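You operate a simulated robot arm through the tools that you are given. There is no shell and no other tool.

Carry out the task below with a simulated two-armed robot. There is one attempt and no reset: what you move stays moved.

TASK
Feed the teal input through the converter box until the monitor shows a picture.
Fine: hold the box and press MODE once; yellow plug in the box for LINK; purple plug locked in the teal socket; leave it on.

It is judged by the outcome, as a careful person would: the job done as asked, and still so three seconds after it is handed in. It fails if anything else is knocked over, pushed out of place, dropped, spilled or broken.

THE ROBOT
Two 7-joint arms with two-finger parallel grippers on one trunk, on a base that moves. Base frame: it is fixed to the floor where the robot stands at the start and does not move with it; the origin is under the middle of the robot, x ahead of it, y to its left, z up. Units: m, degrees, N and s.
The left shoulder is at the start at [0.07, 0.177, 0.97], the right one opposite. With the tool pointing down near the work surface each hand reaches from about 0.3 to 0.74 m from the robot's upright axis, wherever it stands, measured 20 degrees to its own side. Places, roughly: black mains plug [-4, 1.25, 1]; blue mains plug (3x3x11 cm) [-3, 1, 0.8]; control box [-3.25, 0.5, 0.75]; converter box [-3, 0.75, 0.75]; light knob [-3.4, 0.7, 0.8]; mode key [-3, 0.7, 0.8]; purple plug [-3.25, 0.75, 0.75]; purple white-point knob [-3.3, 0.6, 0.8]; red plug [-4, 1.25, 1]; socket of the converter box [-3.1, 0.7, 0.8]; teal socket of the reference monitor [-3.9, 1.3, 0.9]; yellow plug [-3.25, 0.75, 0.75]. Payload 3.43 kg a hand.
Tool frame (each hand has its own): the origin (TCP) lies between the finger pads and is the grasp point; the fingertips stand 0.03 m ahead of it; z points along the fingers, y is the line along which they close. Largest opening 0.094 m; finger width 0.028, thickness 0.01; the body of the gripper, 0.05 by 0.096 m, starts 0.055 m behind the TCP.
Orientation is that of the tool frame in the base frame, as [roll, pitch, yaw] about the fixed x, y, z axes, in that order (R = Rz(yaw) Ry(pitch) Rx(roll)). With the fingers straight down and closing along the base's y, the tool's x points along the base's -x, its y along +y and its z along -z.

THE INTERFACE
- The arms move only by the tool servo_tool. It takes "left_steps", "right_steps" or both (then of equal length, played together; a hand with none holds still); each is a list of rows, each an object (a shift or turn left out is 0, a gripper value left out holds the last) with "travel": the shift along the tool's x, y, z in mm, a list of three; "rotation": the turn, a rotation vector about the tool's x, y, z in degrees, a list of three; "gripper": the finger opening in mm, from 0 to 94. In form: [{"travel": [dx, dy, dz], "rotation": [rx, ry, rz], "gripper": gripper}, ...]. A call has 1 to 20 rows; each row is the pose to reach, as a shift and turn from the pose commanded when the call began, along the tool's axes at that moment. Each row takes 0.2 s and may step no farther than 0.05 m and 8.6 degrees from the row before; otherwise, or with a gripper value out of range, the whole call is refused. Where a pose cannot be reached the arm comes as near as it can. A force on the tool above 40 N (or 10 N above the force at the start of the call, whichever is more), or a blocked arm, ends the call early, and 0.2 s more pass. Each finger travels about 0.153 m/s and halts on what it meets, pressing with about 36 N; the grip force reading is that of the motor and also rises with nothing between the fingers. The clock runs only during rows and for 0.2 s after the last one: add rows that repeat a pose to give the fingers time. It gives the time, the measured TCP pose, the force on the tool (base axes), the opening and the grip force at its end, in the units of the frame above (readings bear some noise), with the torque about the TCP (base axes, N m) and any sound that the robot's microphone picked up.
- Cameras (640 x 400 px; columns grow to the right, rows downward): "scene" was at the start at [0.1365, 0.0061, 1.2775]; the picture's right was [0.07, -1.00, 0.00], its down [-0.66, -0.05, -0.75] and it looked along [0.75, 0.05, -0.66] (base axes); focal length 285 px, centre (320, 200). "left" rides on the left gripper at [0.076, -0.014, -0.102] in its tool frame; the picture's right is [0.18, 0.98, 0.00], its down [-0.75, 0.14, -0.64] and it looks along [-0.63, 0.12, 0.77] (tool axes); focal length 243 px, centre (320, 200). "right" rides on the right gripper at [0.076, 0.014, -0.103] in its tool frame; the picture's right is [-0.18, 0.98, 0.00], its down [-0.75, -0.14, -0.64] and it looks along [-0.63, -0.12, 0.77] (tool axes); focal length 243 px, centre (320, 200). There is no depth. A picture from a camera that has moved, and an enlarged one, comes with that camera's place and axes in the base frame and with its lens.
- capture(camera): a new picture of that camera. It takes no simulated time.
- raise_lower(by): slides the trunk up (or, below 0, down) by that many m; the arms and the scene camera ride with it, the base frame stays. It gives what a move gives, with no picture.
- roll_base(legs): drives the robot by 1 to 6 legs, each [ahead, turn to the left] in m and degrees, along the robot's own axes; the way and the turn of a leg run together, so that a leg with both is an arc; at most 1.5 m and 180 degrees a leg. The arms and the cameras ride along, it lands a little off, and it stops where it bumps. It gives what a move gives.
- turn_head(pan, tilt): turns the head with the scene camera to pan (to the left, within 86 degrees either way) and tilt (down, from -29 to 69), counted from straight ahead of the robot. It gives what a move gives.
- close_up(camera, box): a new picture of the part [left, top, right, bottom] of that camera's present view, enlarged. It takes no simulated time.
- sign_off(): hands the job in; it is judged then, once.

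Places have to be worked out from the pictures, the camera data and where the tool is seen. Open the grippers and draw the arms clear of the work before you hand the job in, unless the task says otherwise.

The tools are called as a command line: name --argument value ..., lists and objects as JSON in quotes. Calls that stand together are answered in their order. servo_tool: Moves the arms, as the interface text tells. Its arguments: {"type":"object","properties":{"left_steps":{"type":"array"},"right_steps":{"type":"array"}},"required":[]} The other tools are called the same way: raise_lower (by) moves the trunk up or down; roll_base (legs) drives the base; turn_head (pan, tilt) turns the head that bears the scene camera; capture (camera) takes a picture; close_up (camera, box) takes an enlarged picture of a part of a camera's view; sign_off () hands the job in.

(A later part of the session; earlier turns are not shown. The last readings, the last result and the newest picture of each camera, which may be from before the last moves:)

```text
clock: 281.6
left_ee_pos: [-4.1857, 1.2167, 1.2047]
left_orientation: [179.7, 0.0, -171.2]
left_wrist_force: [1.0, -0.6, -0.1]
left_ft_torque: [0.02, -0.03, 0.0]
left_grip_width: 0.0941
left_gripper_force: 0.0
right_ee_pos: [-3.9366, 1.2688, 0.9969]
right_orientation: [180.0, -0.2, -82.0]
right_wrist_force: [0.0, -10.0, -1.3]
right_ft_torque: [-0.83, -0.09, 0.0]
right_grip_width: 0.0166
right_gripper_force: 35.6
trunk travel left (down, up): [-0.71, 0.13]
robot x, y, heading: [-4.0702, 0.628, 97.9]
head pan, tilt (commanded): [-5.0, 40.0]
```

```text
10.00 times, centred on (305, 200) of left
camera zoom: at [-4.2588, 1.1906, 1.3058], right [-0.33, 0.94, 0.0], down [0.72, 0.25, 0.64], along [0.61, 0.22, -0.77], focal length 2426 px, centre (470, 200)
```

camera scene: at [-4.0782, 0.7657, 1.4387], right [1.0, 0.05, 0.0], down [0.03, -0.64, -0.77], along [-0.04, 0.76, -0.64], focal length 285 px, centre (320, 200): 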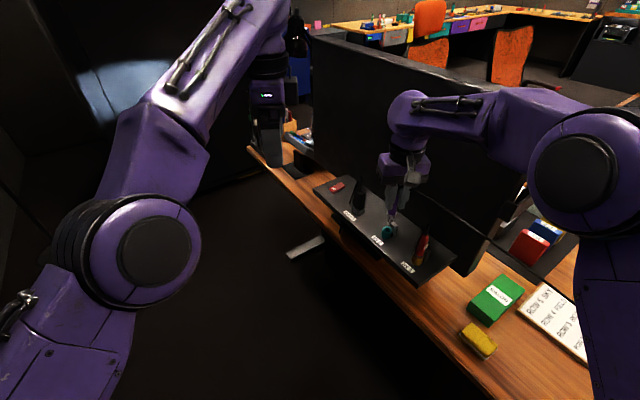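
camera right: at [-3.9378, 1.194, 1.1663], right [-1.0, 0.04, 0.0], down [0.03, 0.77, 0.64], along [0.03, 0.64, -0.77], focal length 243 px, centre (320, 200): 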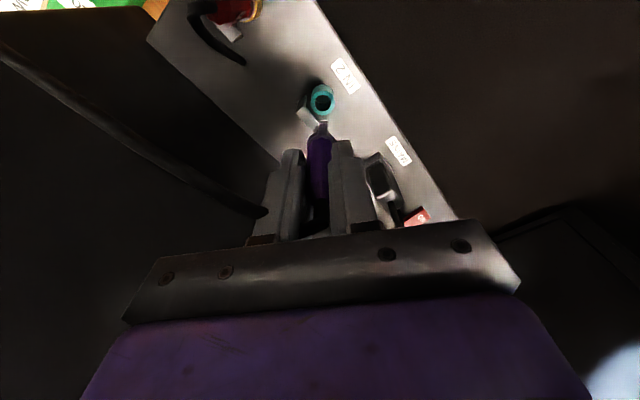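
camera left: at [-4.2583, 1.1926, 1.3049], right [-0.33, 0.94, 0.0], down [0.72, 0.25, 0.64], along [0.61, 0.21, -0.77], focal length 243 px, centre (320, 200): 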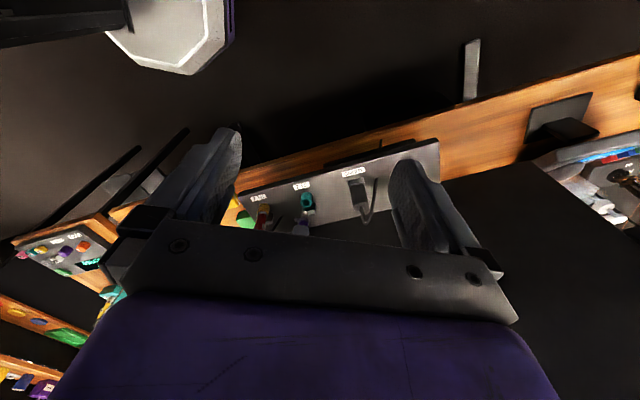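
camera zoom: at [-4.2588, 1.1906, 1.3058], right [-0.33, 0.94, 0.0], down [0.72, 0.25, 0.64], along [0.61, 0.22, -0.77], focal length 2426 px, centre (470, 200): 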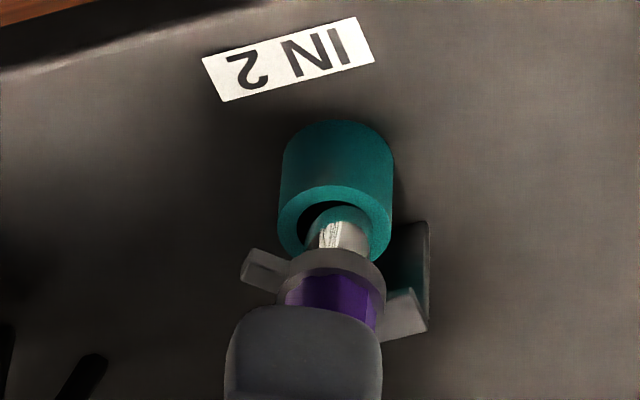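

Now it's pushed the other way (-10 N), so the centre lies ~0.8 mm back. I correct and then descend 4 mm.

servo_tool --right_steps '[{"travel": [0.8, 0, 0]}, {"travel": [0.8, 0, 0]}]'

servo_tool --right_steps '[{"travel": [0, 0, 1]}, {"travel": [0, 0, 2]}, {"travel": [0, 0, 3]}, {"travel": [0, 0, 4]}, {"travel": [0, 0, 4]}]'

close_up --camera "left" --box '[285, 180, 325, 220]'

```text
clock: 282.2
left_ee_pos: [-4.1851, 1.2173, 1.2034]
left_orientation: [179.8, 0.2, -171.4]
left_wrist_force: [0.6, -0.2, -0.2]
left_ft_torque: [-0.02, 0.05, 0.04]
left_grip_width: 0.0941
left_gripper_force: 0.1
right_ee_pos: [-3.9376, 1.2692, 0.9985]
right_orientation: [-180.0, -0.2, -81.8]
right_wrist_force: [0.8, -12.2, -4.1]
right_ft_torque: [-1.01, -0.06, 0.0]
right_grip_width: 0.0162
right_gripper_force: 35.5
trunk travel left (down, up): [-0.71, 0.13]
robot x, y, heading: [-4.0701, 0.6318, 98.1]
head pan, tilt (commanded): [-5.0, 40.0]
```

```text
clock: 283.4
left_ee_pos: [-4.1857, 1.2166, 1.2051]
left_orientation: [179.7, 0.0, -171.4]
left_wrist_force: [0.2, -0.2, 0.5]
left_ft_torque: [0.01, 0.03, 0.03]
left_grip_width: 0.0942
left_gripper_force: 0.2
right_ee_pos: [-3.9368, 1.2703, 0.9938]
right_orientation: [179.9, -0.1, -81.9]
right_wrist_force: [2.4, -9.4, 3.3]
right_ft_torque: [-0.67, -0.17, -0.01]
right_grip_width: 0.0165
right_gripper_force: 36.1
trunk travel left (down, up): [-0.71, 0.13]
robot x, y, heading: [-4.0683, 0.6311, 98.0]
head pan, tilt (commanded): [-5.0, 40.0]
```

```text
10.00 times, centred on (305, 200) of left
camera zoom: at [-4.2589, 1.1904, 1.3061], right [-0.33, 0.94, 0.0], down [0.72, 0.25, 0.64], along [0.61, 0.22, -0.77], focal length 2426 px, centre (470, 200)
```

zoom: 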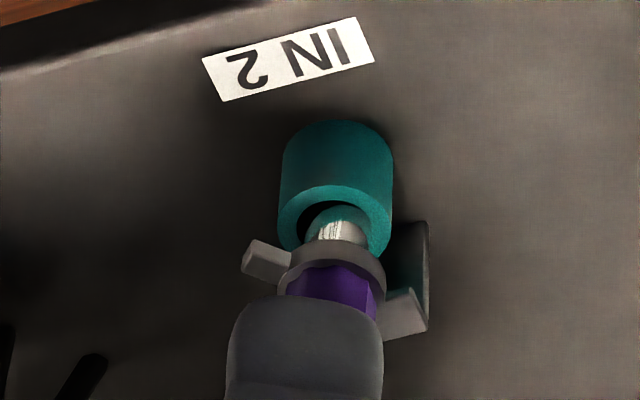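

Still -9 to -12 N forward-wall contact; I move back another 1 mm.

servo_tool --right_steps '[{"travel": [0.5, 0, 0]}, {"travel": [1, 0, 0]}, {"travel": [1, 0, 0]}, {"travel": [1, 0, 0]}]'

```text
clock: 284.4
left_ee_pos: [-4.1861, 1.2182, 1.204]
left_orientation: [179.8, 0.0, -171.2]
left_wrist_force: [0.0, 0.0, -0.5]
left_ft_torque: [0.04, 0.0, -0.01]
left_grip_width: 0.0941
left_gripper_force: 0.1
right_ee_pos: [-3.9372, 1.2692, 0.9949]
right_orientation: [-180.0, 0.0, -81.9]
right_wrist_force: [1.4, -3.3, 0.4]
right_ft_torque: [-0.33, -0.09, 0.02]
right_grip_width: 0.0165
right_gripper_force: 36.1
trunk travel left (down, up): [-0.71, 0.13]
robot x, y, heading: [-4.0677, 0.6281, 98.1]
head pan, tilt (commanded): [-5.0, 40.0]
```

Force down to 3 N. I continue down 5 mm with 0.4 mm further back.

servo_tool --right_steps '[{"travel": [0.4, 0, 0]}, {"travel": [0.4, 0, 1.2]}, {"travel": [0.4, 0, 2.4]}, {"travel": [0.4, 0, 3.6]}, {"travel": [0.4, 0, 5]}, {"travel": [0.4, 0, 5]}]'

close_up --camera "left" --box '[285, 180, 325, 220]'

close_up --camera "scene" --box '[375, 195, 415, 235]'

```text
clock: 285.8
left_ee_pos: [-4.1852, 1.2186, 1.2039]
left_orientation: [179.8, 0.1, -171.4]
left_wrist_force: [-1.2, 0.5, -0.1]
left_ft_torque: [0.0, -0.01, -0.05]
left_grip_width: 0.0942
left_gripper_force: 0.1
right_ee_pos: [-3.9377, 1.2694, 0.9899]
right_orientation: [179.9, -0.2, -81.8]
right_wrist_force: [1.2, -0.2, -0.3]
right_ft_torque: [-0.02, -0.13, -0.01]
right_grip_width: 0.0165
right_gripper_force: 36.2
trunk travel left (down, up): [-0.71, 0.13]
robot x, y, heading: [-4.0711, 0.629, 97.8]
head pan, tilt (commanded): [-5.0, 40.0]
```

```text
10.00 times, centred on (305, 200) of left
camera zoom: at [-4.2589, 1.1926, 1.305], right [-0.33, 0.94, 0.0], down [0.72, 0.25, 0.64], along [0.61, 0.21, -0.77], focal length 2426 px, centre (470, 200)
```

zoom: 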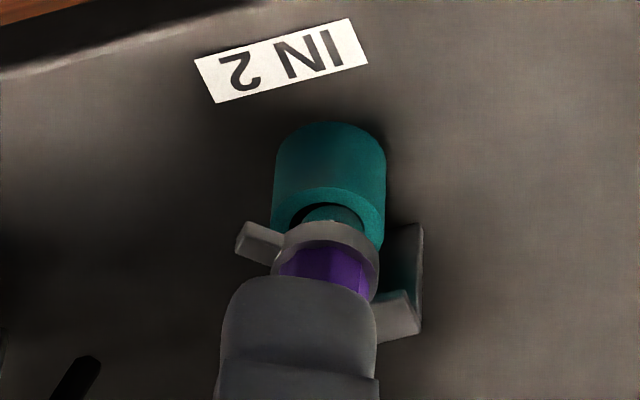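

```text
10.00 times, centred on (395, 215) of scene
camera zoom: at [-4.0784, 0.7658, 1.4387], right [1.0, 0.05, 0.0], down [0.03, -0.64, -0.77], along [-0.04, 0.76, -0.64], focal length 2849 px, centre (-430, 50)
```

zoom: 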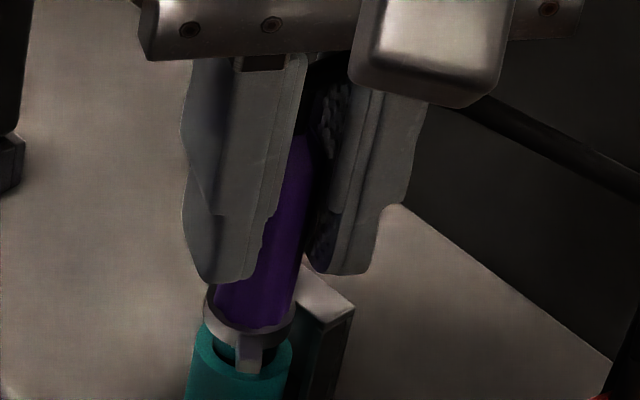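

No force now and the collar is close to the ring. I go down 6 mm more in 1 mm steps until it seats.

servo_tool --right_steps '[{"travel": [0, 0, 1]}, {"travel": [0, 0, 2]}, {"travel": [0, 0, 3]}, {"travel": [0, 0, 4]}, {"travel": [0, 0, 5]}, {"travel": [0, 0, 6]}, {"travel": [0, 0, 6]}]'

close_up --camera "left" --box '[285, 180, 325, 220]'

close_up --camera "scene" --box '[375, 195, 415, 235]'

```text
clock: 287.4
left_ee_pos: [-4.1859, 1.2181, 1.204]
left_orientation: [179.7, 0.0, -171.3]
left_wrist_force: [-0.3, 0.0, -0.8]
left_ft_torque: [-0.01, 0.03, 0.02]
left_grip_width: 0.0939
left_gripper_force: 0.0
right_ee_pos: [-3.9379, 1.2702, 0.9835]
right_orientation: [179.9, -0.2, -82.0]
right_wrist_force: [1.2, -1.0, 0.3]
right_ft_torque: [-0.02, -0.02, 0.01]
right_grip_width: 0.0164
right_gripper_force: 36.0
trunk travel left (down, up): [-0.71, 0.13]
robot x, y, heading: [-4.0698, 0.6321, 97.8]
head pan, tilt (commanded): [-5.0, 40.0]
```

```text
10.00 times, centred on (305, 200) of left
camera zoom: at [-4.2592, 1.1926, 1.305], right [-0.33, 0.94, 0.0], down [0.72, 0.25, 0.64], along [0.61, 0.21, -0.77], focal length 2426 px, centre (470, 200)
```

zoom: 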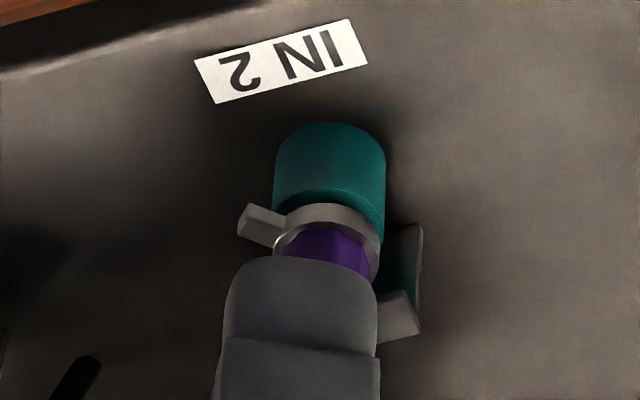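

```text
10.00 times, centred on (395, 215) of scene
camera zoom: at [-4.0787, 0.7658, 1.4387], right [1.0, 0.05, 0.0], down [0.03, -0.64, -0.77], along [-0.04, 0.76, -0.64], focal length 2849 px, centre (-430, 50)
```

zoom: 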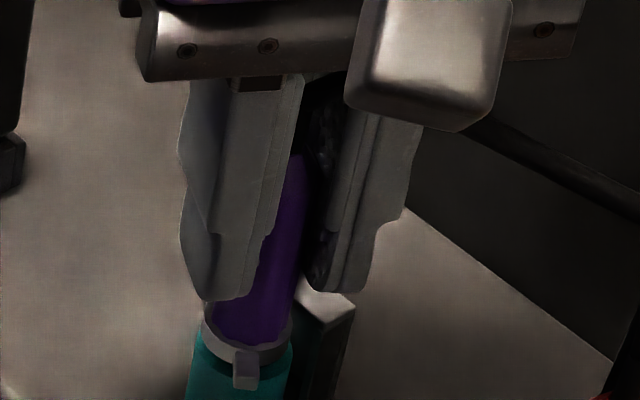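

Collar almost on the ring, still no force. I lower up to 4 mm more.

servo_tool --right_steps '[{"travel": [0, 0, 0.8]}, {"travel": [0, 0, 1.6]}, {"travel": [0, 0, 2.4]}, {"travel": [0, 0, 3.2]}, {"travel": [0, 0, 3.2]}]'

close_up --camera "left" --box '[285, 180, 325, 220]'

```text
clock: 288.6
left_ee_pos: [-4.1855, 1.2179, 1.2042]
left_orientation: [179.9, 0.0, -171.4]
left_wrist_force: [-0.3, -0.4, 0.5]
left_ft_torque: [-0.03, 0.02, 0.02]
left_grip_width: 0.094
left_gripper_force: 0.0
right_ee_pos: [-3.9387, 1.2681, 0.9809]
right_orientation: [-179.8, -0.1, -81.9]
right_wrist_force: [2.3, 2.0, 6.9]
right_ft_torque: [0.1, -0.13, -0.06]
right_grip_width: 0.0163
right_gripper_force: 36.0
trunk travel left (down, up): [-0.71, 0.13]
robot x, y, heading: [-4.0732, 0.6302, 97.8]
head pan, tilt (commanded): [-5.0, 40.0]
```

```text
10.00 times, centred on (305, 200) of left
camera zoom: at [-4.2592, 1.1918, 1.3055], right [-0.33, 0.94, 0.0], down [0.72, 0.25, 0.64], along [0.61, 0.22, -0.77], focal length 2426 px, centre (470, 200)
```

zoom: 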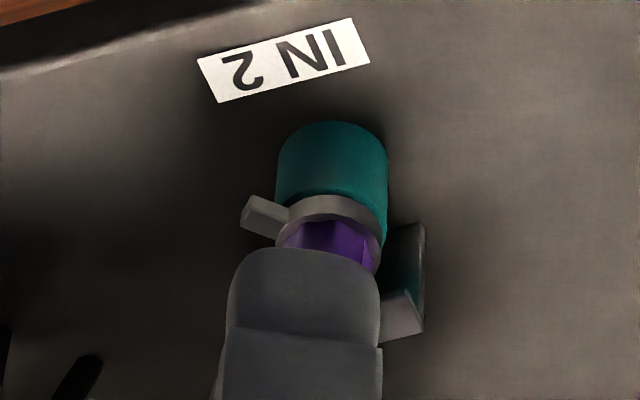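

The plug is seated (7 N). Now I open the right fingers, rise 60 mm off the plug, and check that it stays.

servo_tool --right_steps '[{"gripper": 24}, {"gripper": 32}, {"gripper": 40}, {"travel": [0, 0, -10], "gripper": 40}, {"travel": [0, 0, -25], "gripper": 40}, {"travel": [0, 0, -45], "gripper": 40}, {"travel": [0, 0, -65], "gripper": 40}, {"travel": [0, 0, -65], "gripper": 40}]'

close_up --camera "scene" --box '[350, 170, 440, 260]'

close_up --camera "left" --box '[260, 170, 340, 240]'

capture --camera "right"

```text
clock: 290.4
left_ee_pos: [-4.1868, 1.2194, 1.203]
left_orientation: [179.9, 0.1, -171.2]
left_wrist_force: [-0.8, 0.5, -0.6]
left_ft_torque: [0.0, -0.02, -0.01]
left_grip_width: 0.0941
left_gripper_force: 0.1
right_ee_pos: [-3.9376, 1.2691, 1.0453]
right_orientation: [180.0, -0.1, -81.9]
right_wrist_force: [-0.3, -0.3, 0.4]
right_ft_torque: [0.04, 0.01, -0.01]
right_grip_width: 0.0399
right_gripper_force: 0.0
trunk travel left (down, up): [-0.71, 0.13]
robot x, y, heading: [-4.0702, 0.6326, 97.9]
head pan, tilt (commanded): [-5.0, 40.0]
```

```text
4.44 times, centred on (395, 215) of scene
camera zoom: at [-4.0788, 0.7661, 1.4387], right [1.0, 0.05, 0.0], down [0.03, -0.64, -0.77], along [-0.04, 0.76, -0.64], focal length 1266 px, centre (-13, 133)
```

zoom: 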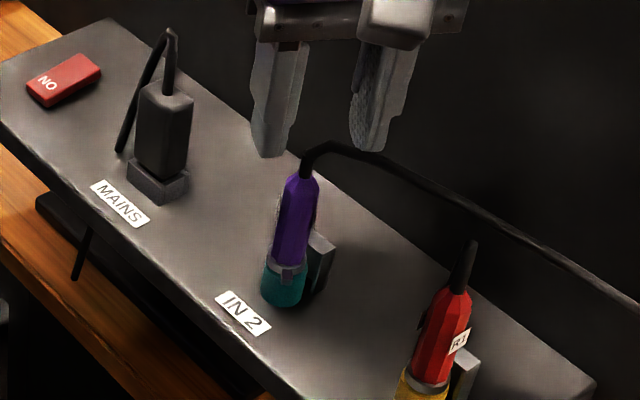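

```text
5.71 times, centred on (300, 205) of left
camera zoom: at [-4.2592, 1.1929, 1.3048], right [-0.33, 0.94, 0.0], down [0.72, 0.25, 0.64], along [0.61, 0.21, -0.77], focal length 1386 px, centre (434, 171)
```

zoom: 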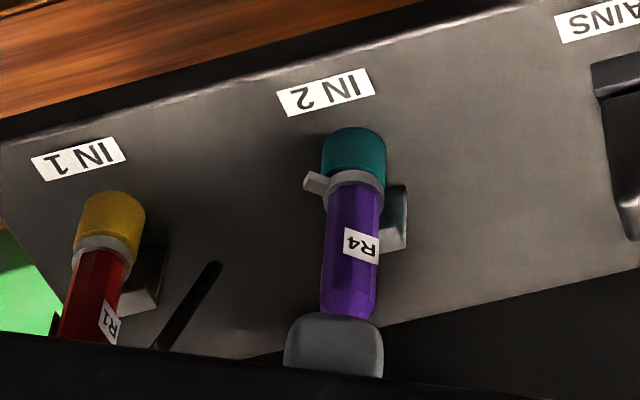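

```text
taken
camera right: at [-3.9408, 1.1919, 1.1472], right [-1.0, 0.04, 0.0], down [0.03, 0.77, 0.64], along [0.03, 0.64, -0.77], focal length 243 px, centre (320, 200)
```

right: 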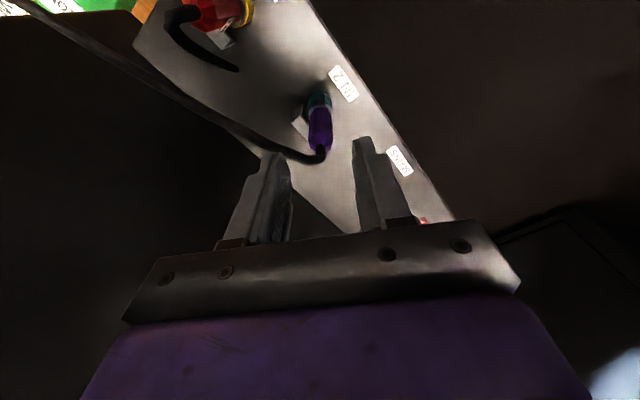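

The purple plug stands seated in the teal socket, lug toward the robot. I turn the empty right hand 90° clockwise above it.

servo_tool --right_steps '[{"rotation": [0, 0, 8]}, {"rotation": [0, 0, 16]}, {"rotation": [0, 0, 24]}, {"rotation": [0, 0, 32]}, {"rotation": [0, 0, 40]}, {"rotation": [0, 0, 48]}, {"rotation": [0, 0, 56]}, {"rotation": [0, 0, 64]}, {"rotation": [0, 0, 72]}, {"rotation": [0, 0, 80]}, {"rotation": [0, 0, 86]}, {"rotation": [0, 0, 90]}, {"rotation": [0, 0, 90]}]'

capture --camera "right"

close_up --camera "scene" --box '[350, 150, 450, 250]'

```text
clock: 293.2
left_ee_pos: [-4.1862, 1.2186, 1.2038]
left_orientation: [179.9, 0.0, -171.3]
left_wrist_force: [-0.7, -0.2, 0.5]
left_ft_torque: [0.02, 0.01, 0.0]
left_grip_width: 0.0941
left_gripper_force: 0.1
right_ee_pos: [-3.9377, 1.2701, 1.0441]
right_orientation: [-179.9, 0.0, -171.9]
right_wrist_force: [-0.3, 0.6, -0.6]
right_ft_torque: [-0.01, 0.0, 0.02]
right_grip_width: 0.0399
right_gripper_force: 0.0
trunk travel left (down, up): [-0.71, 0.13]
robot x, y, heading: [-4.0709, 0.6314, 98.1]
head pan, tilt (commanded): [-5.0, 40.0]
```

```text
taken
camera right: at [-4.0143, 1.2724, 1.1463], right [0.05, 1.0, 0.0], down [0.77, -0.03, 0.64], along [0.64, -0.03, -0.77], focal length 243 px, centre (320, 200)
```

right: 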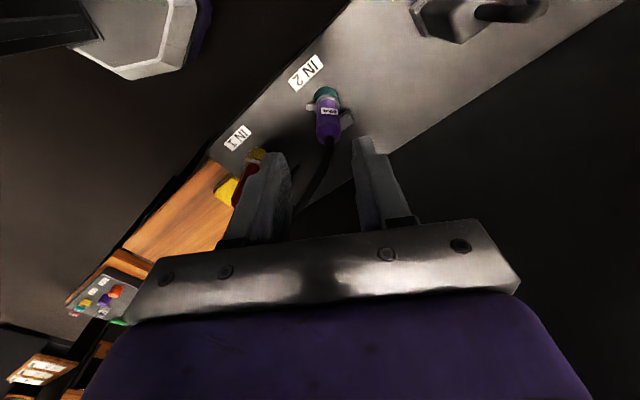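

```text
4.00 times, centred on (400, 200) of scene
camera zoom: at [-4.0788, 0.7658, 1.4387], right [1.0, 0.05, 0.0], down [0.03, -0.64, -0.77], along [-0.04, 0.76, -0.64], focal length 1140 px, centre (0, 200)
```

zoom: 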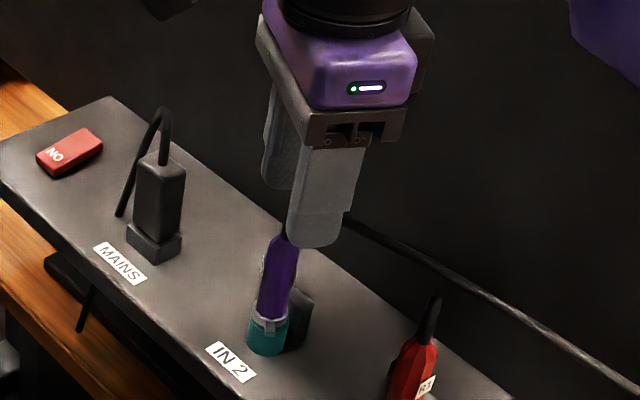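

I zoom with the right camera to measure the plug's offset from the hand's centre line.

close_up --camera "right" --box '[280, 70, 380, 170]'

close_up --camera "left" --box '[260, 170, 340, 240]'

```text
4.00 times, centred on (330, 120) of right
camera zoom: at [-4.0143, 1.2724, 1.1463], right [0.05, 1.0, 0.0], down [0.77, -0.03, 0.64], along [0.64, -0.03, -0.77], focal length 970 px, centre (280, 520)
```

zoom: 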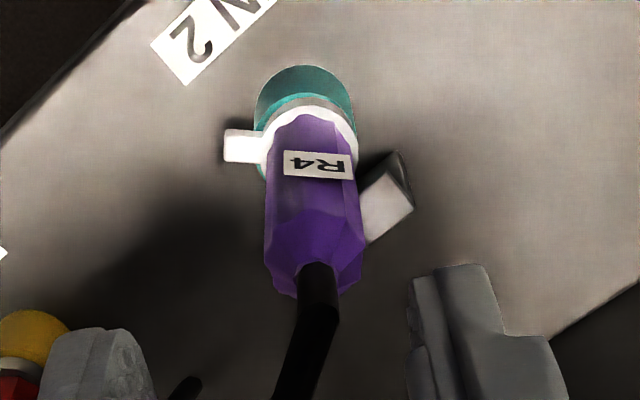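

```text
5.71 times, centred on (300, 205) of left
camera zoom: at [-4.2593, 1.1926, 1.305], right [-0.33, 0.94, 0.0], down [0.72, 0.25, 0.64], along [0.61, 0.21, -0.77], focal length 1386 px, centre (434, 171)
```

zoom: 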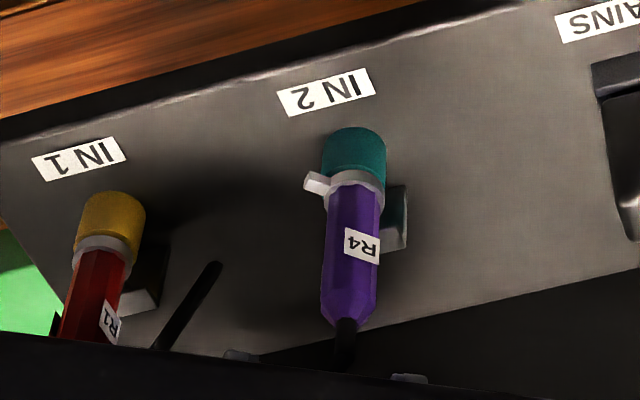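

The plug sits ~6 mm forward of the hand's centre. I shift 5.5 mm forward and look again before lowering.

servo_tool --right_steps '[{"travel": [0, 3, 0]}, {"travel": [0, 5.5, 0]}, {"travel": [0, 5.5, 0]}]'

close_up --camera "right" --box '[250, 70, 390, 210]'

```text
clock: 294.0
left_ee_pos: [-4.1864, 1.219, 1.2036]
left_orientation: [179.8, 0.1, -171.3]
left_wrist_force: [1.1, 0.8, -0.4]
left_ft_torque: [0.01, 0.01, 0.02]
left_grip_width: 0.0942
left_gripper_force: 0.1
right_ee_pos: [-3.9378, 1.2747, 1.0456]
right_orientation: [-180.0, 0.0, -172.0]
right_wrist_force: [0.1, 0.8, -0.7]
right_ft_torque: [-0.04, 0.03, -0.02]
right_grip_width: 0.0401
right_gripper_force: 0.0
trunk travel left (down, up): [-0.71, 0.13]
robot x, y, heading: [-4.0678, 0.6285, 97.8]
head pan, tilt (commanded): [-5.0, 40.0]
```

```text
2.86 times, centred on (320, 140) of right
camera zoom: at [-4.0149, 1.2778, 1.1462], right [0.04, 1.0, 0.0], down [0.77, -0.03, 0.64], along [0.64, -0.03, -0.77], focal length 693 px, centre (320, 371)
```

zoom: 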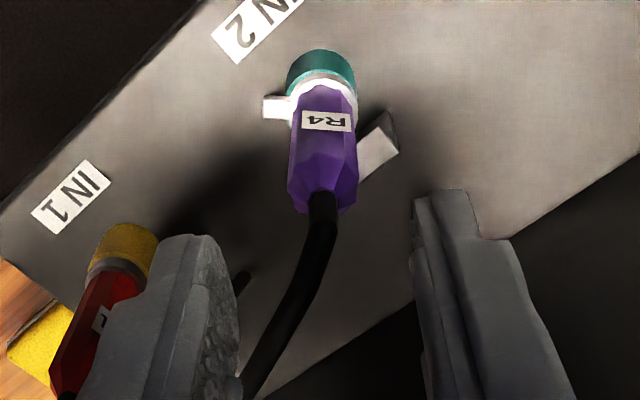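

Centred now. I lower 57 mm so the fingertips straddle the plug body just above the keeper's height, then close.

servo_tool --right_steps '[{"travel": [0, 0, 12]}, {"travel": [0, 0, 24]}, {"travel": [0, 0, 36]}, {"travel": [0, 0, 48]}, {"travel": [0, 0, 57]}, {"travel": [0, 0, 57]}]'

close_up --camera "right" --box '[250, 90, 390, 230]'

close_up --camera "scene" --box '[360, 180, 430, 250]'

```text
clock: 295.4
left_ee_pos: [-4.1862, 1.2183, 1.2025]
left_orientation: [179.8, 0.0, -171.3]
left_wrist_force: [-0.2, -0.9, 0.7]
left_ft_torque: [-0.02, 0.0, -0.01]
left_grip_width: 0.0942
left_gripper_force: 0.0
right_ee_pos: [-3.9377, 1.2736, 0.987]
right_orientation: [-179.8, 0.2, -171.9]
right_wrist_force: [-0.3, 0.2, 0.2]
right_ft_torque: [0.03, 0.0, 0.0]
right_grip_width: 0.0401
right_gripper_force: 0.2
trunk travel left (down, up): [-0.71, 0.13]
robot x, y, heading: [-4.0725, 0.6307, 98.1]
head pan, tilt (commanded): [-5.0, 40.0]
```

```text
2.86 times, centred on (320, 160) of right
camera zoom: at [-4.0151, 1.2774, 1.0892], right [0.04, 1.0, 0.0], down [0.77, -0.03, 0.64], along [0.64, -0.03, -0.77], focal length 693 px, centre (320, 314)
```

zoom: 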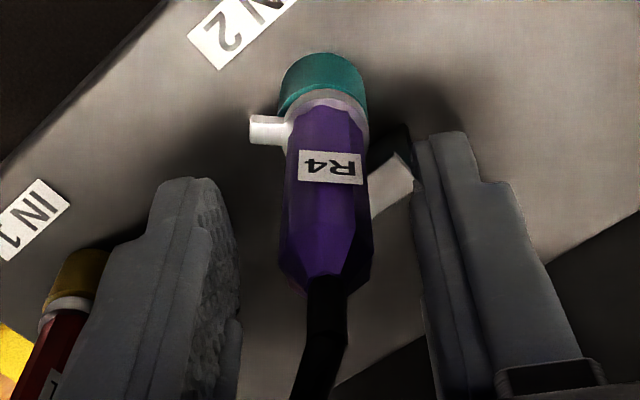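

```text
5.71 times, centred on (395, 215) of scene
camera zoom: at [-4.0788, 0.7657, 1.4387], right [1.0, 0.05, 0.0], down [0.03, -0.64, -0.77], along [-0.04, 0.77, -0.64], focal length 1628 px, centre (-109, 114)
```

zoom: 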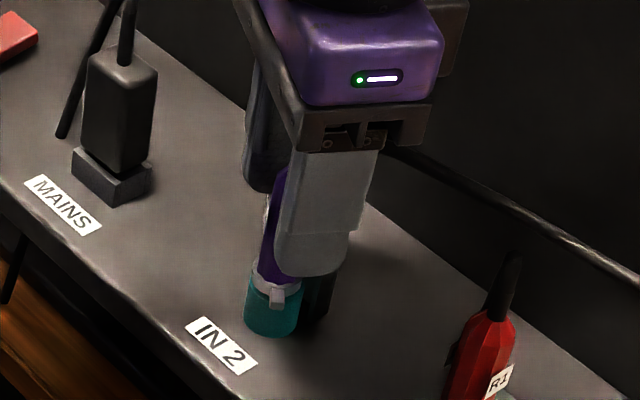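

The plug is between the fingers; it seems ~3 mm toward the camera side. I shift 3 mm and close on it.

servo_tool --right_steps '[{"travel": [1.5, 0, 0], "gripper": 40}, {"travel": [3, 0, 0], "gripper": 40}, {"travel": [3, 0, 0], "gripper": 32}, {"travel": [3, 0, 0], "gripper": 24}, {"travel": [3, 0, 0], "gripper": 16}, {"travel": [3, 0, 0], "gripper": 8}, {"travel": [3, 0, 0], "gripper": 8}]'

close_up --camera "right" --box '[250, 90, 390, 230]'

close_up --camera "scene" --box '[360, 180, 430, 250]'

```text
clock: 297.0
left_ee_pos: [-4.185, 1.2188, 1.2031]
left_orientation: [179.9, 0.0, -171.3]
left_wrist_force: [0.2, 0.7, 0.5]
left_ft_torque: [0.02, 0.0, 0.01]
left_grip_width: 0.094
left_gripper_force: 0.0
right_ee_pos: [-3.9401, 1.2739, 0.987]
right_orientation: [-179.9, 0.0, -171.9]
right_wrist_force: [-0.8, 0.3, 0.7]
right_ft_torque: [0.0, 0.01, 0.03]
right_grip_width: 0.0164
right_gripper_force: 35.9
trunk travel left (down, up): [-0.71, 0.13]
robot x, y, heading: [-4.0699, 0.6323, 97.9]
head pan, tilt (commanded): [-5.0, 40.0]
```

```text
2.86 times, centred on (320, 160) of right
camera zoom: at [-4.0179, 1.2774, 1.0891], right [0.04, 1.0, 0.0], down [0.77, -0.03, 0.64], along [0.64, -0.03, -0.77], focal length 693 px, centre (320, 314)
```

zoom: 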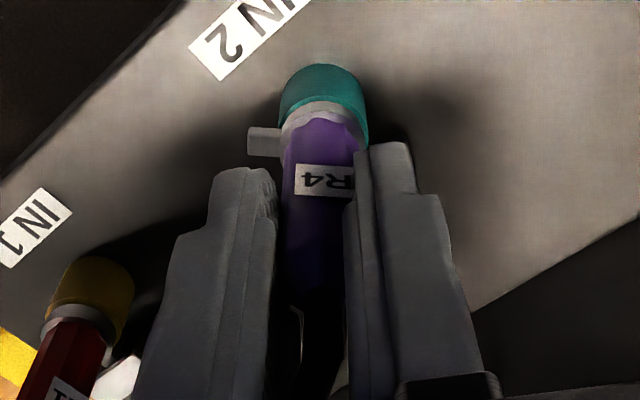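

```text
5.71 times, centred on (395, 215) of scene
camera zoom: at [-4.0788, 0.7659, 1.4387], right [1.0, 0.05, 0.0], down [0.03, -0.64, -0.77], along [-0.04, 0.76, -0.64], focal length 1628 px, centre (-109, 114)
```

zoom: 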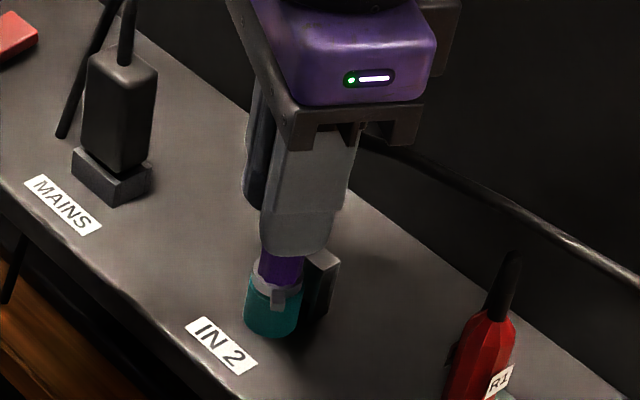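

Gripped symmetrically (16.4 mm, no side force). I start the counter-clockwise twist with 24°, compensating a presumed 2 mm offset, and watch the side forces.

servo_tool --right_steps '[{"travel": [0, 0.28, 0], "rotation": [0, 0, -8]}, {"travel": [0.1, 0.55, 0], "rotation": [0, 0, -16]}, {"travel": [0.2, 0.81, 0], "rotation": [0, 0, -24]}, {"travel": [0.2, 0.81, 0], "rotation": [0, 0, -24]}]'

close_up --camera "scene" --box '[360, 180, 430, 250]'

close_up --camera "left" --box '[260, 170, 340, 240]'

```text
clock: 298.0
left_ee_pos: [-4.1864, 1.2183, 1.2037]
left_orientation: [179.8, 0.0, -171.4]
left_wrist_force: [0.4, 0.0, -0.4]
left_ft_torque: [0.04, 0.0, 0.0]
left_grip_width: 0.0941
left_gripper_force: 0.1
right_ee_pos: [-3.9414, 1.2745, 0.9877]
right_orientation: [-179.8, -0.1, -147.8]
right_wrist_force: [2.8, -4.0, -0.2]
right_ft_torque: [-0.27, -0.18, -0.02]
right_grip_width: 0.0166
right_gripper_force: 36.4
trunk travel left (down, up): [-0.71, 0.13]
robot x, y, heading: [-4.0683, 0.6316, 97.7]
head pan, tilt (commanded): [-5.0, 40.0]
```

```text
5.71 times, centred on (395, 215) of scene
camera zoom: at [-4.0782, 0.765, 1.4388], right [1.0, 0.05, 0.0], down [0.03, -0.64, -0.77], along [-0.04, 0.77, -0.64], focal length 1628 px, centre (-109, 114)
```

zoom: 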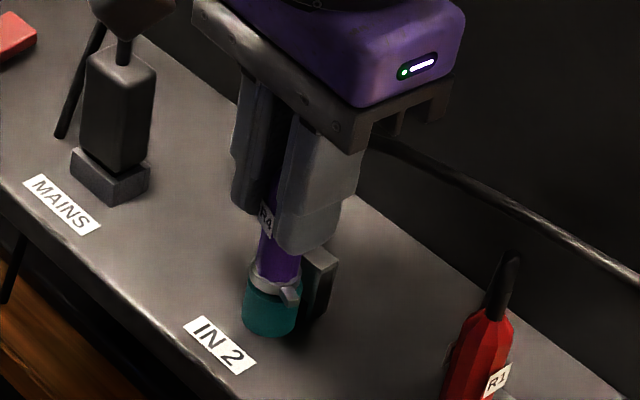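

```text
5.71 times, centred on (300, 205) of left
camera zoom: at [-4.2586, 1.1919, 1.3054], right [-0.33, 0.94, 0.0], down [0.72, 0.25, 0.64], along [0.61, 0.21, -0.77], focal length 1386 px, centre (434, 171)
```

zoom: 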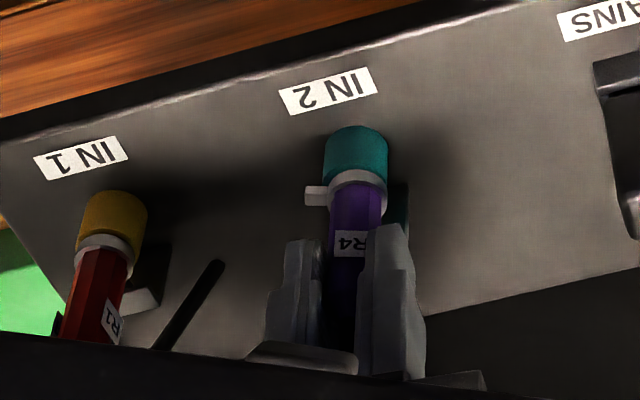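

The plug turns with small side forces (≤4 N). I continue another 24° with a slight correction.

servo_tool --right_steps '[{"travel": [0, -0.1, 0], "rotation": [0, 0, -8]}, {"travel": [0.05, 0, 0], "rotation": [0, 0, -16]}, {"travel": [0.1, 0.1, 0], "rotation": [0, 0, -24]}, {"travel": [0.1, 0.1, 0], "rotation": [0, 0, -24]}]'

close_up --camera "left" --box '[260, 170, 340, 240]'

close_up --camera "scene" --box '[360, 180, 430, 250]'

```text
clock: 299.0
left_ee_pos: [-4.1846, 1.2168, 1.2053]
left_orientation: [179.8, 0.0, -171.3]
left_wrist_force: [0.1, 0.6, 0.7]
left_ft_torque: [0.01, -0.01, 0.01]
left_grip_width: 0.0941
left_gripper_force: 0.1
right_ee_pos: [-3.9399, 1.2738, 0.9872]
right_orientation: [-179.9, 0.0, -123.8]
right_wrist_force: [6.9, -9.6, -0.3]
right_ft_torque: [-0.58, -0.37, -0.05]
right_grip_width: 0.0166
right_gripper_force: 36.2
trunk travel left (down, up): [-0.71, 0.13]
robot x, y, heading: [-4.0683, 0.6265, 97.9]
head pan, tilt (commanded): [-5.0, 40.0]
```

```text
5.71 times, centred on (300, 205) of left
camera zoom: at [-4.2578, 1.1909, 1.306], right [-0.33, 0.94, 0.0], down [0.72, 0.25, 0.64], along [0.61, 0.22, -0.77], focal length 1386 px, centre (434, 171)
```

zoom: 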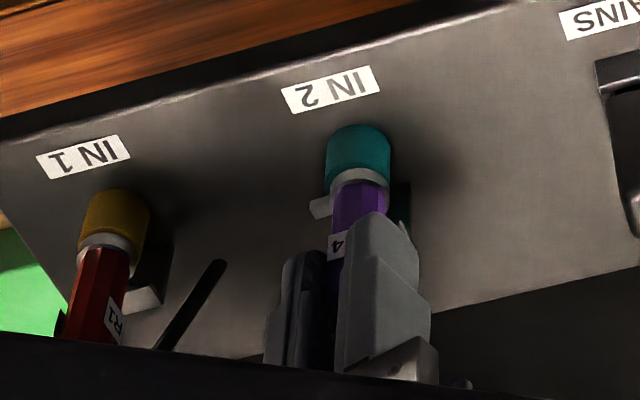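

```text
5.71 times, centred on (395, 215) of scene
camera zoom: at [-4.0774, 0.7638, 1.4389], right [1.0, 0.05, 0.0], down [0.03, -0.64, -0.77], along [-0.04, 0.77, -0.64], focal length 1628 px, centre (-109, 114)
```

zoom: 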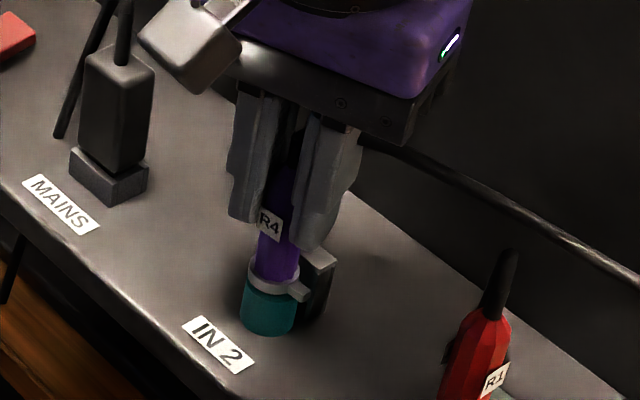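

The lug nears the keeper; force 12 N tells me the axis offset sign. I correct ~1.3 mm and turn another 24°.

servo_tool --right_steps '[{"travel": [0.6, -1.2, 0]}, {"travel": [0.59, -1.33, 0], "rotation": [0, 0, -8]}, {"travel": [0.57, -1.45, 0], "rotation": [0, 0, -16]}, {"travel": [0.52, -1.57, 0], "rotation": [0, 0, -24]}, {"travel": [0.52, -1.57, 0], "rotation": [0, 0, -24]}]'

close_up --camera "scene" --box '[360, 180, 430, 250]'

capture --camera "right"

```text
clock: 300.2
left_ee_pos: [-4.1846, 1.2172, 1.2047]
left_orientation: [179.8, 0.0, -171.3]
left_wrist_force: [0.8, 1.0, 0.2]
left_ft_torque: [0.0, 0.03, -0.02]
left_grip_width: 0.0943
left_gripper_force: 0.0
right_ee_pos: [-3.9397, 1.2733, 0.9886]
right_orientation: [180.0, 0.1, -99.8]
right_wrist_force: [6.8, -6.3, 0.2]
right_ft_torque: [-0.44, -0.45, -0.07]
right_grip_width: 0.0165
right_gripper_force: 36.3
trunk travel left (down, up): [-0.71, 0.13]
robot x, y, heading: [-4.0683, 0.6326, 97.8]
head pan, tilt (commanded): [-5.0, 40.0]
```

```text
5.71 times, centred on (395, 215) of scene
camera zoom: at [-4.0772, 0.7642, 1.4389], right [1.0, 0.05, 0.0], down [0.03, -0.64, -0.77], along [-0.04, 0.77, -0.64], focal length 1628 px, centre (-109, 114)
```

zoom: 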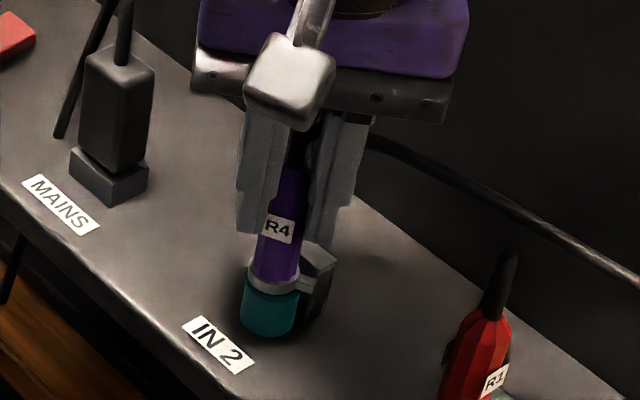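

```text
taken
camera right: at [-3.9657, 1.1999, 1.09], right [-0.94, 0.35, 0.0], down [0.27, 0.72, 0.64], along [0.22, 0.6, -0.77], focal length 243 px, centre (320, 200)
```

right: 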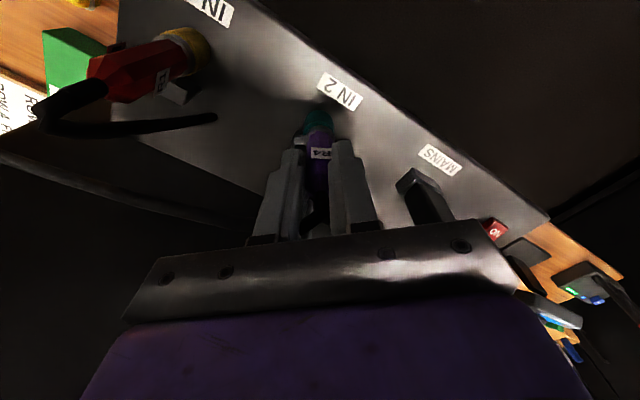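

The lug is sliding under the keeper's plate. With another small force correction I turn 24° more.

servo_tool --right_steps '[{"travel": [0.4, -0.65, 0]}, {"travel": [0.39, -0.78, 0], "rotation": [0, 0, -8]}, {"travel": [0.37, -0.9, 0], "rotation": [0, 0, -16]}, {"travel": [0.32, -1.02, 0], "rotation": [0, 0, -24]}, {"travel": [0.32, -1.02, 0], "rotation": [0, 0, -24]}]'

close_up --camera "scene" --box '[360, 180, 430, 250]'

close_up --camera "right" --box '[260, 80, 380, 200]'

```text
clock: 301.4
left_ee_pos: [-4.1851, 1.2186, 1.2043]
left_orientation: [179.8, 0.0, -171.3]
left_wrist_force: [0.4, -0.4, 0.1]
left_ft_torque: [0.01, -0.04, 0.01]
left_grip_width: 0.0939
left_gripper_force: 0.0
right_ee_pos: [-3.9391, 1.2734, 0.9885]
right_orientation: [-179.9, 0.0, -75.8]
right_wrist_force: [6.4, -1.6, 0.0]
right_ft_torque: [0.0, -0.69, -0.21]
right_grip_width: 0.0167
right_gripper_force: 35.9
trunk travel left (down, up): [-0.71, 0.13]
robot x, y, heading: [-4.0693, 0.6281, 97.7]
head pan, tilt (commanded): [-5.0, 40.0]
```

```text
5.71 times, centred on (395, 215) of scene
camera zoom: at [-4.0773, 0.7654, 1.4388], right [1.0, 0.05, 0.0], down [0.03, -0.64, -0.77], along [-0.04, 0.77, -0.64], focal length 1628 px, centre (-109, 114)
```

zoom: 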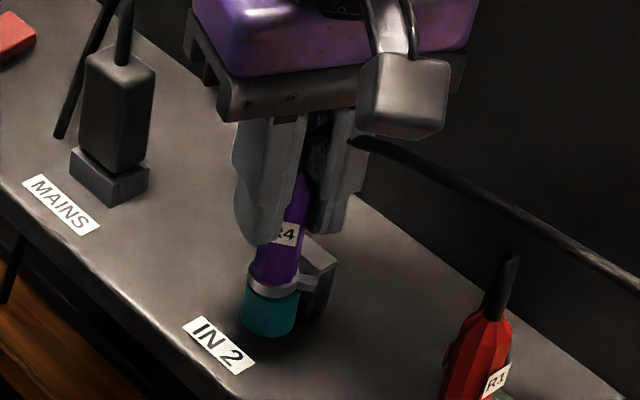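

```text
3.33 times, centred on (320, 140) of right
camera zoom: at [-3.9334, 1.1955, 1.0897], right [-1.0, -0.06, 0.0], down [-0.05, 0.77, 0.64], along [-0.04, 0.64, -0.77], focal length 809 px, centre (320, 400)
```

zoom: 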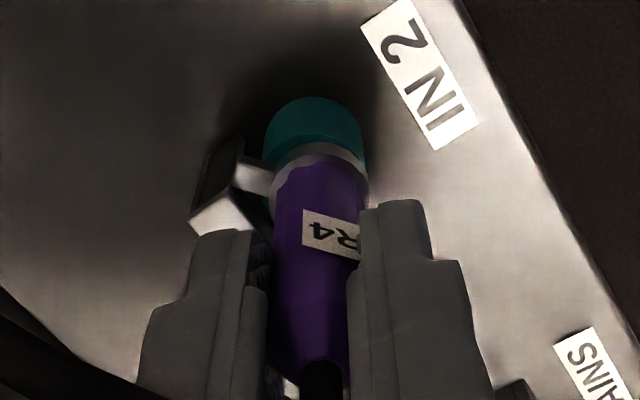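

The lug is partly under the plate, about 22° short of pointing straight into the keeper. I turn 22° more.

servo_tool --right_steps '[{"travel": [0.2, -0.4, 0]}, {"travel": [0.2, -0.53, 0], "rotation": [0, 0, -8]}, {"travel": [0.17, -0.65, 0], "rotation": [0, 0, -16]}, {"travel": [0.13, -0.74, 0], "rotation": [0, 0, -22]}, {"travel": [0.13, -0.74, 0], "rotation": [0, 0, -22]}]'

close_up --camera "scene" --box '[360, 180, 430, 250]'

close_up --camera "right" --box '[260, 80, 380, 200]'

```text
clock: 302.6
left_ee_pos: [-4.185, 1.2184, 1.204]
left_orientation: [179.7, 0.0, -171.3]
left_wrist_force: [0.0, -0.4, 0.0]
left_ft_torque: [0.0, 0.04, 0.0]
left_grip_width: 0.094
left_gripper_force: 0.1
right_ee_pos: [-3.9384, 1.2743, 0.9874]
right_orientation: [-180.0, -0.1, -53.8]
right_wrist_force: [1.8, 0.8, 0.7]
right_ft_torque: [0.21, -0.36, -0.27]
right_grip_width: 0.0166
right_gripper_force: 35.6
trunk travel left (down, up): [-0.71, 0.13]
robot x, y, heading: [-4.0718, 0.6335, 97.9]
head pan, tilt (commanded): [-5.0, 40.0]
```

```text
5.71 times, centred on (395, 215) of scene
camera zoom: at [-4.0781, 0.7658, 1.4387], right [1.0, 0.05, 0.0], down [0.03, -0.64, -0.77], along [-0.04, 0.76, -0.64], focal length 1628 px, centre (-109, 114)
```

zoom: 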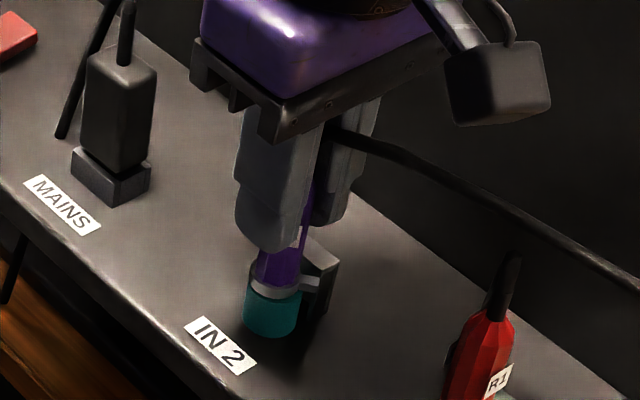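

```text
3.33 times, centred on (320, 140) of right
camera zoom: at [-3.9046, 1.2032, 1.0896], right [-0.9, -0.43, 0.0], down [-0.33, 0.69, 0.64], along [-0.28, 0.58, -0.77], focal length 809 px, centre (320, 400)
```

zoom: 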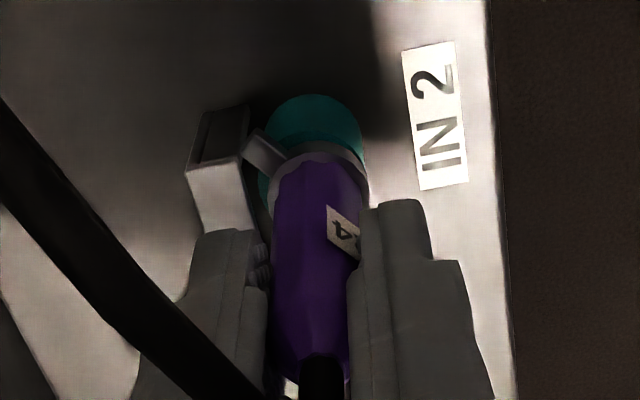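

The hand turned but the label suggests the plug stopped turning (lug meets the keeper, grip slipped). I zoom in to see lug and keeper closely.

close_up --camera "right" --box '[290, 95, 350, 155]'

close_up --camera "scene" --box '[380, 215, 410, 245]'

close_up --camera "left" --box '[285, 180, 335, 230]'

close_up --camera "scene" --box '[405, 225, 445, 270]'

```text
6.67 times, centred on (320, 125) of right
camera zoom: at [-3.9046, 1.2032, 1.0896], right [-0.9, -0.43, 0.0], down [-0.33, 0.69, 0.64], along [-0.28, 0.58, -0.77], focal length 1618 px, centre (320, 700)
```

zoom: 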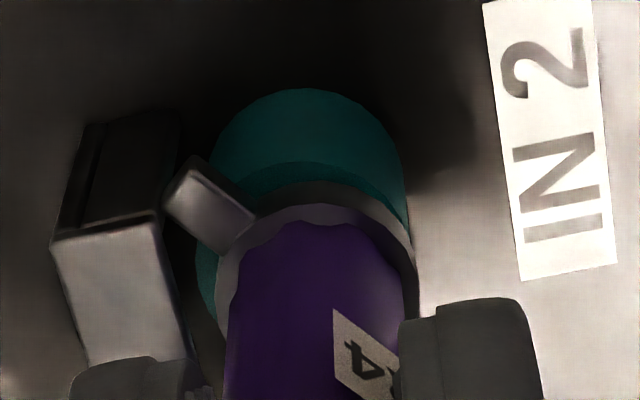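

```text
13.33 times, centred on (395, 230) of scene
camera zoom: at [-4.0781, 0.7658, 1.4387], right [1.0, 0.05, 0.0], down [0.03, -0.64, -0.77], along [-0.04, 0.76, -0.64], focal length 3798 px, centre (-680, -200)
```

zoom: 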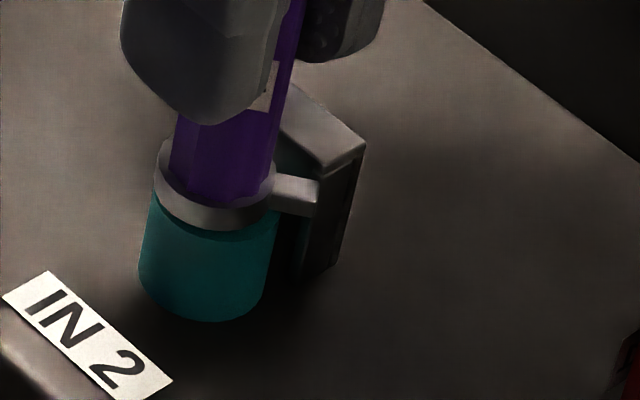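

```text
8.00 times, centred on (310, 205) of left
camera zoom: at [-4.2588, 1.1926, 1.3051], right [-0.33, 0.94, 0.0], down [0.72, 0.25, 0.64], along [0.61, 0.21, -0.77], focal length 1941 px, centre (400, 160)
```

zoom: 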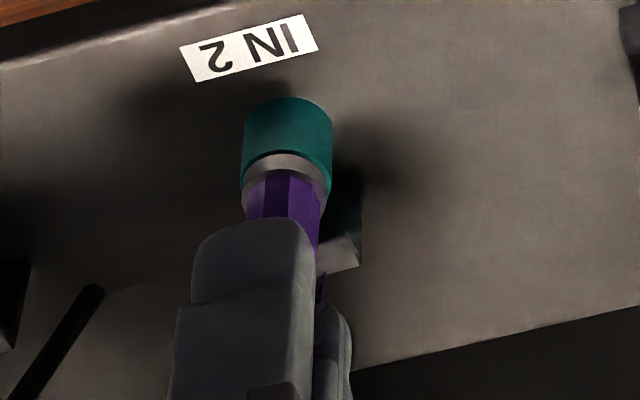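

```text
8.89 times, centred on (425, 248) of scene
camera zoom: at [-4.0781, 0.7658, 1.4387], right [1.0, 0.05, 0.0], down [0.03, -0.64, -0.77], along [-0.04, 0.76, -0.64], focal length 2532 px, centre (-613, -222)
```

zoom: 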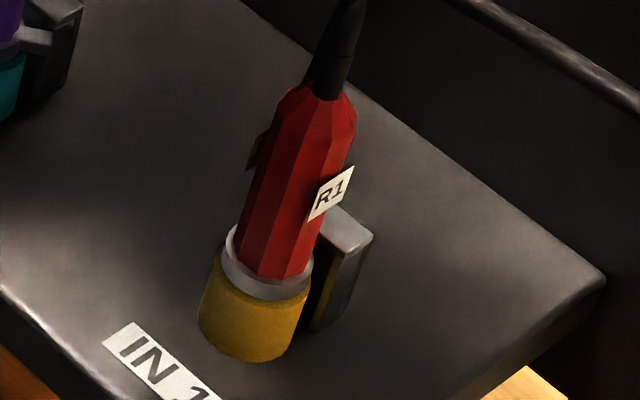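

The lug seems to catch the keeper's front edge—probably the plug is not fully down. I press it down 3 mm (with the grip closed) and watch the force.

servo_tool --right_steps '[{"travel": [0, 0, 1]}, {"travel": [0, 0, 2]}, {"travel": [0, 0, 3]}, {"travel": [0, 0, 3]}]'

close_up --camera "scene" --box '[380, 215, 410, 245]'

close_up --camera "right" --box '[290, 95, 350, 155]'

```text
clock: 303.6
left_ee_pos: [-4.1856, 1.2164, 1.2064]
left_orientation: [179.7, 0.1, -171.3]
left_wrist_force: [-1.5, 0.2, -0.2]
left_ft_torque: [-0.01, 0.03, 0.0]
left_grip_width: 0.0938
left_gripper_force: 0.0
right_ee_pos: [-3.9382, 1.2723, 0.9877]
right_orientation: [-179.8, 0.1, -54.0]
right_wrist_force: [3.6, 6.9, 18.6]
right_ft_torque: [0.47, -0.47, -0.19]
right_grip_width: 0.0163
right_gripper_force: 36.2
trunk travel left (down, up): [-0.71, 0.13]
robot x, y, heading: [-4.0699, 0.6309, 98.0]
head pan, tilt (commanded): [-5.0, 40.0]
```

```text
13.33 times, centred on (395, 230) of scene
camera zoom: at [-4.0785, 0.7639, 1.4391], right [1.0, 0.05, 0.0], down [0.03, -0.64, -0.77], along [-0.04, 0.77, -0.64], focal length 3798 px, centre (-680, -200)
```

zoom: 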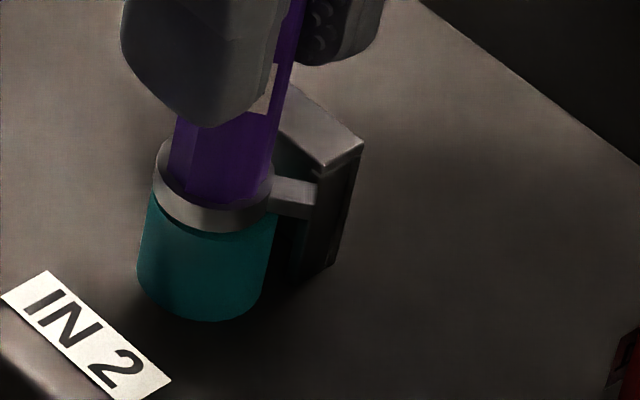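

```text
6.67 times, centred on (320, 125) of right
camera zoom: at [-3.9046, 1.2024, 1.0887], right [-0.9, -0.43, 0.0], down [-0.33, 0.69, 0.64], along [-0.28, 0.58, -0.76], focal length 1618 px, centre (320, 700)
```

zoom: 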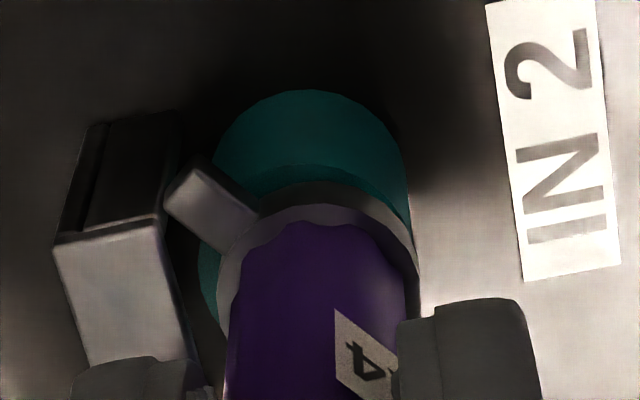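

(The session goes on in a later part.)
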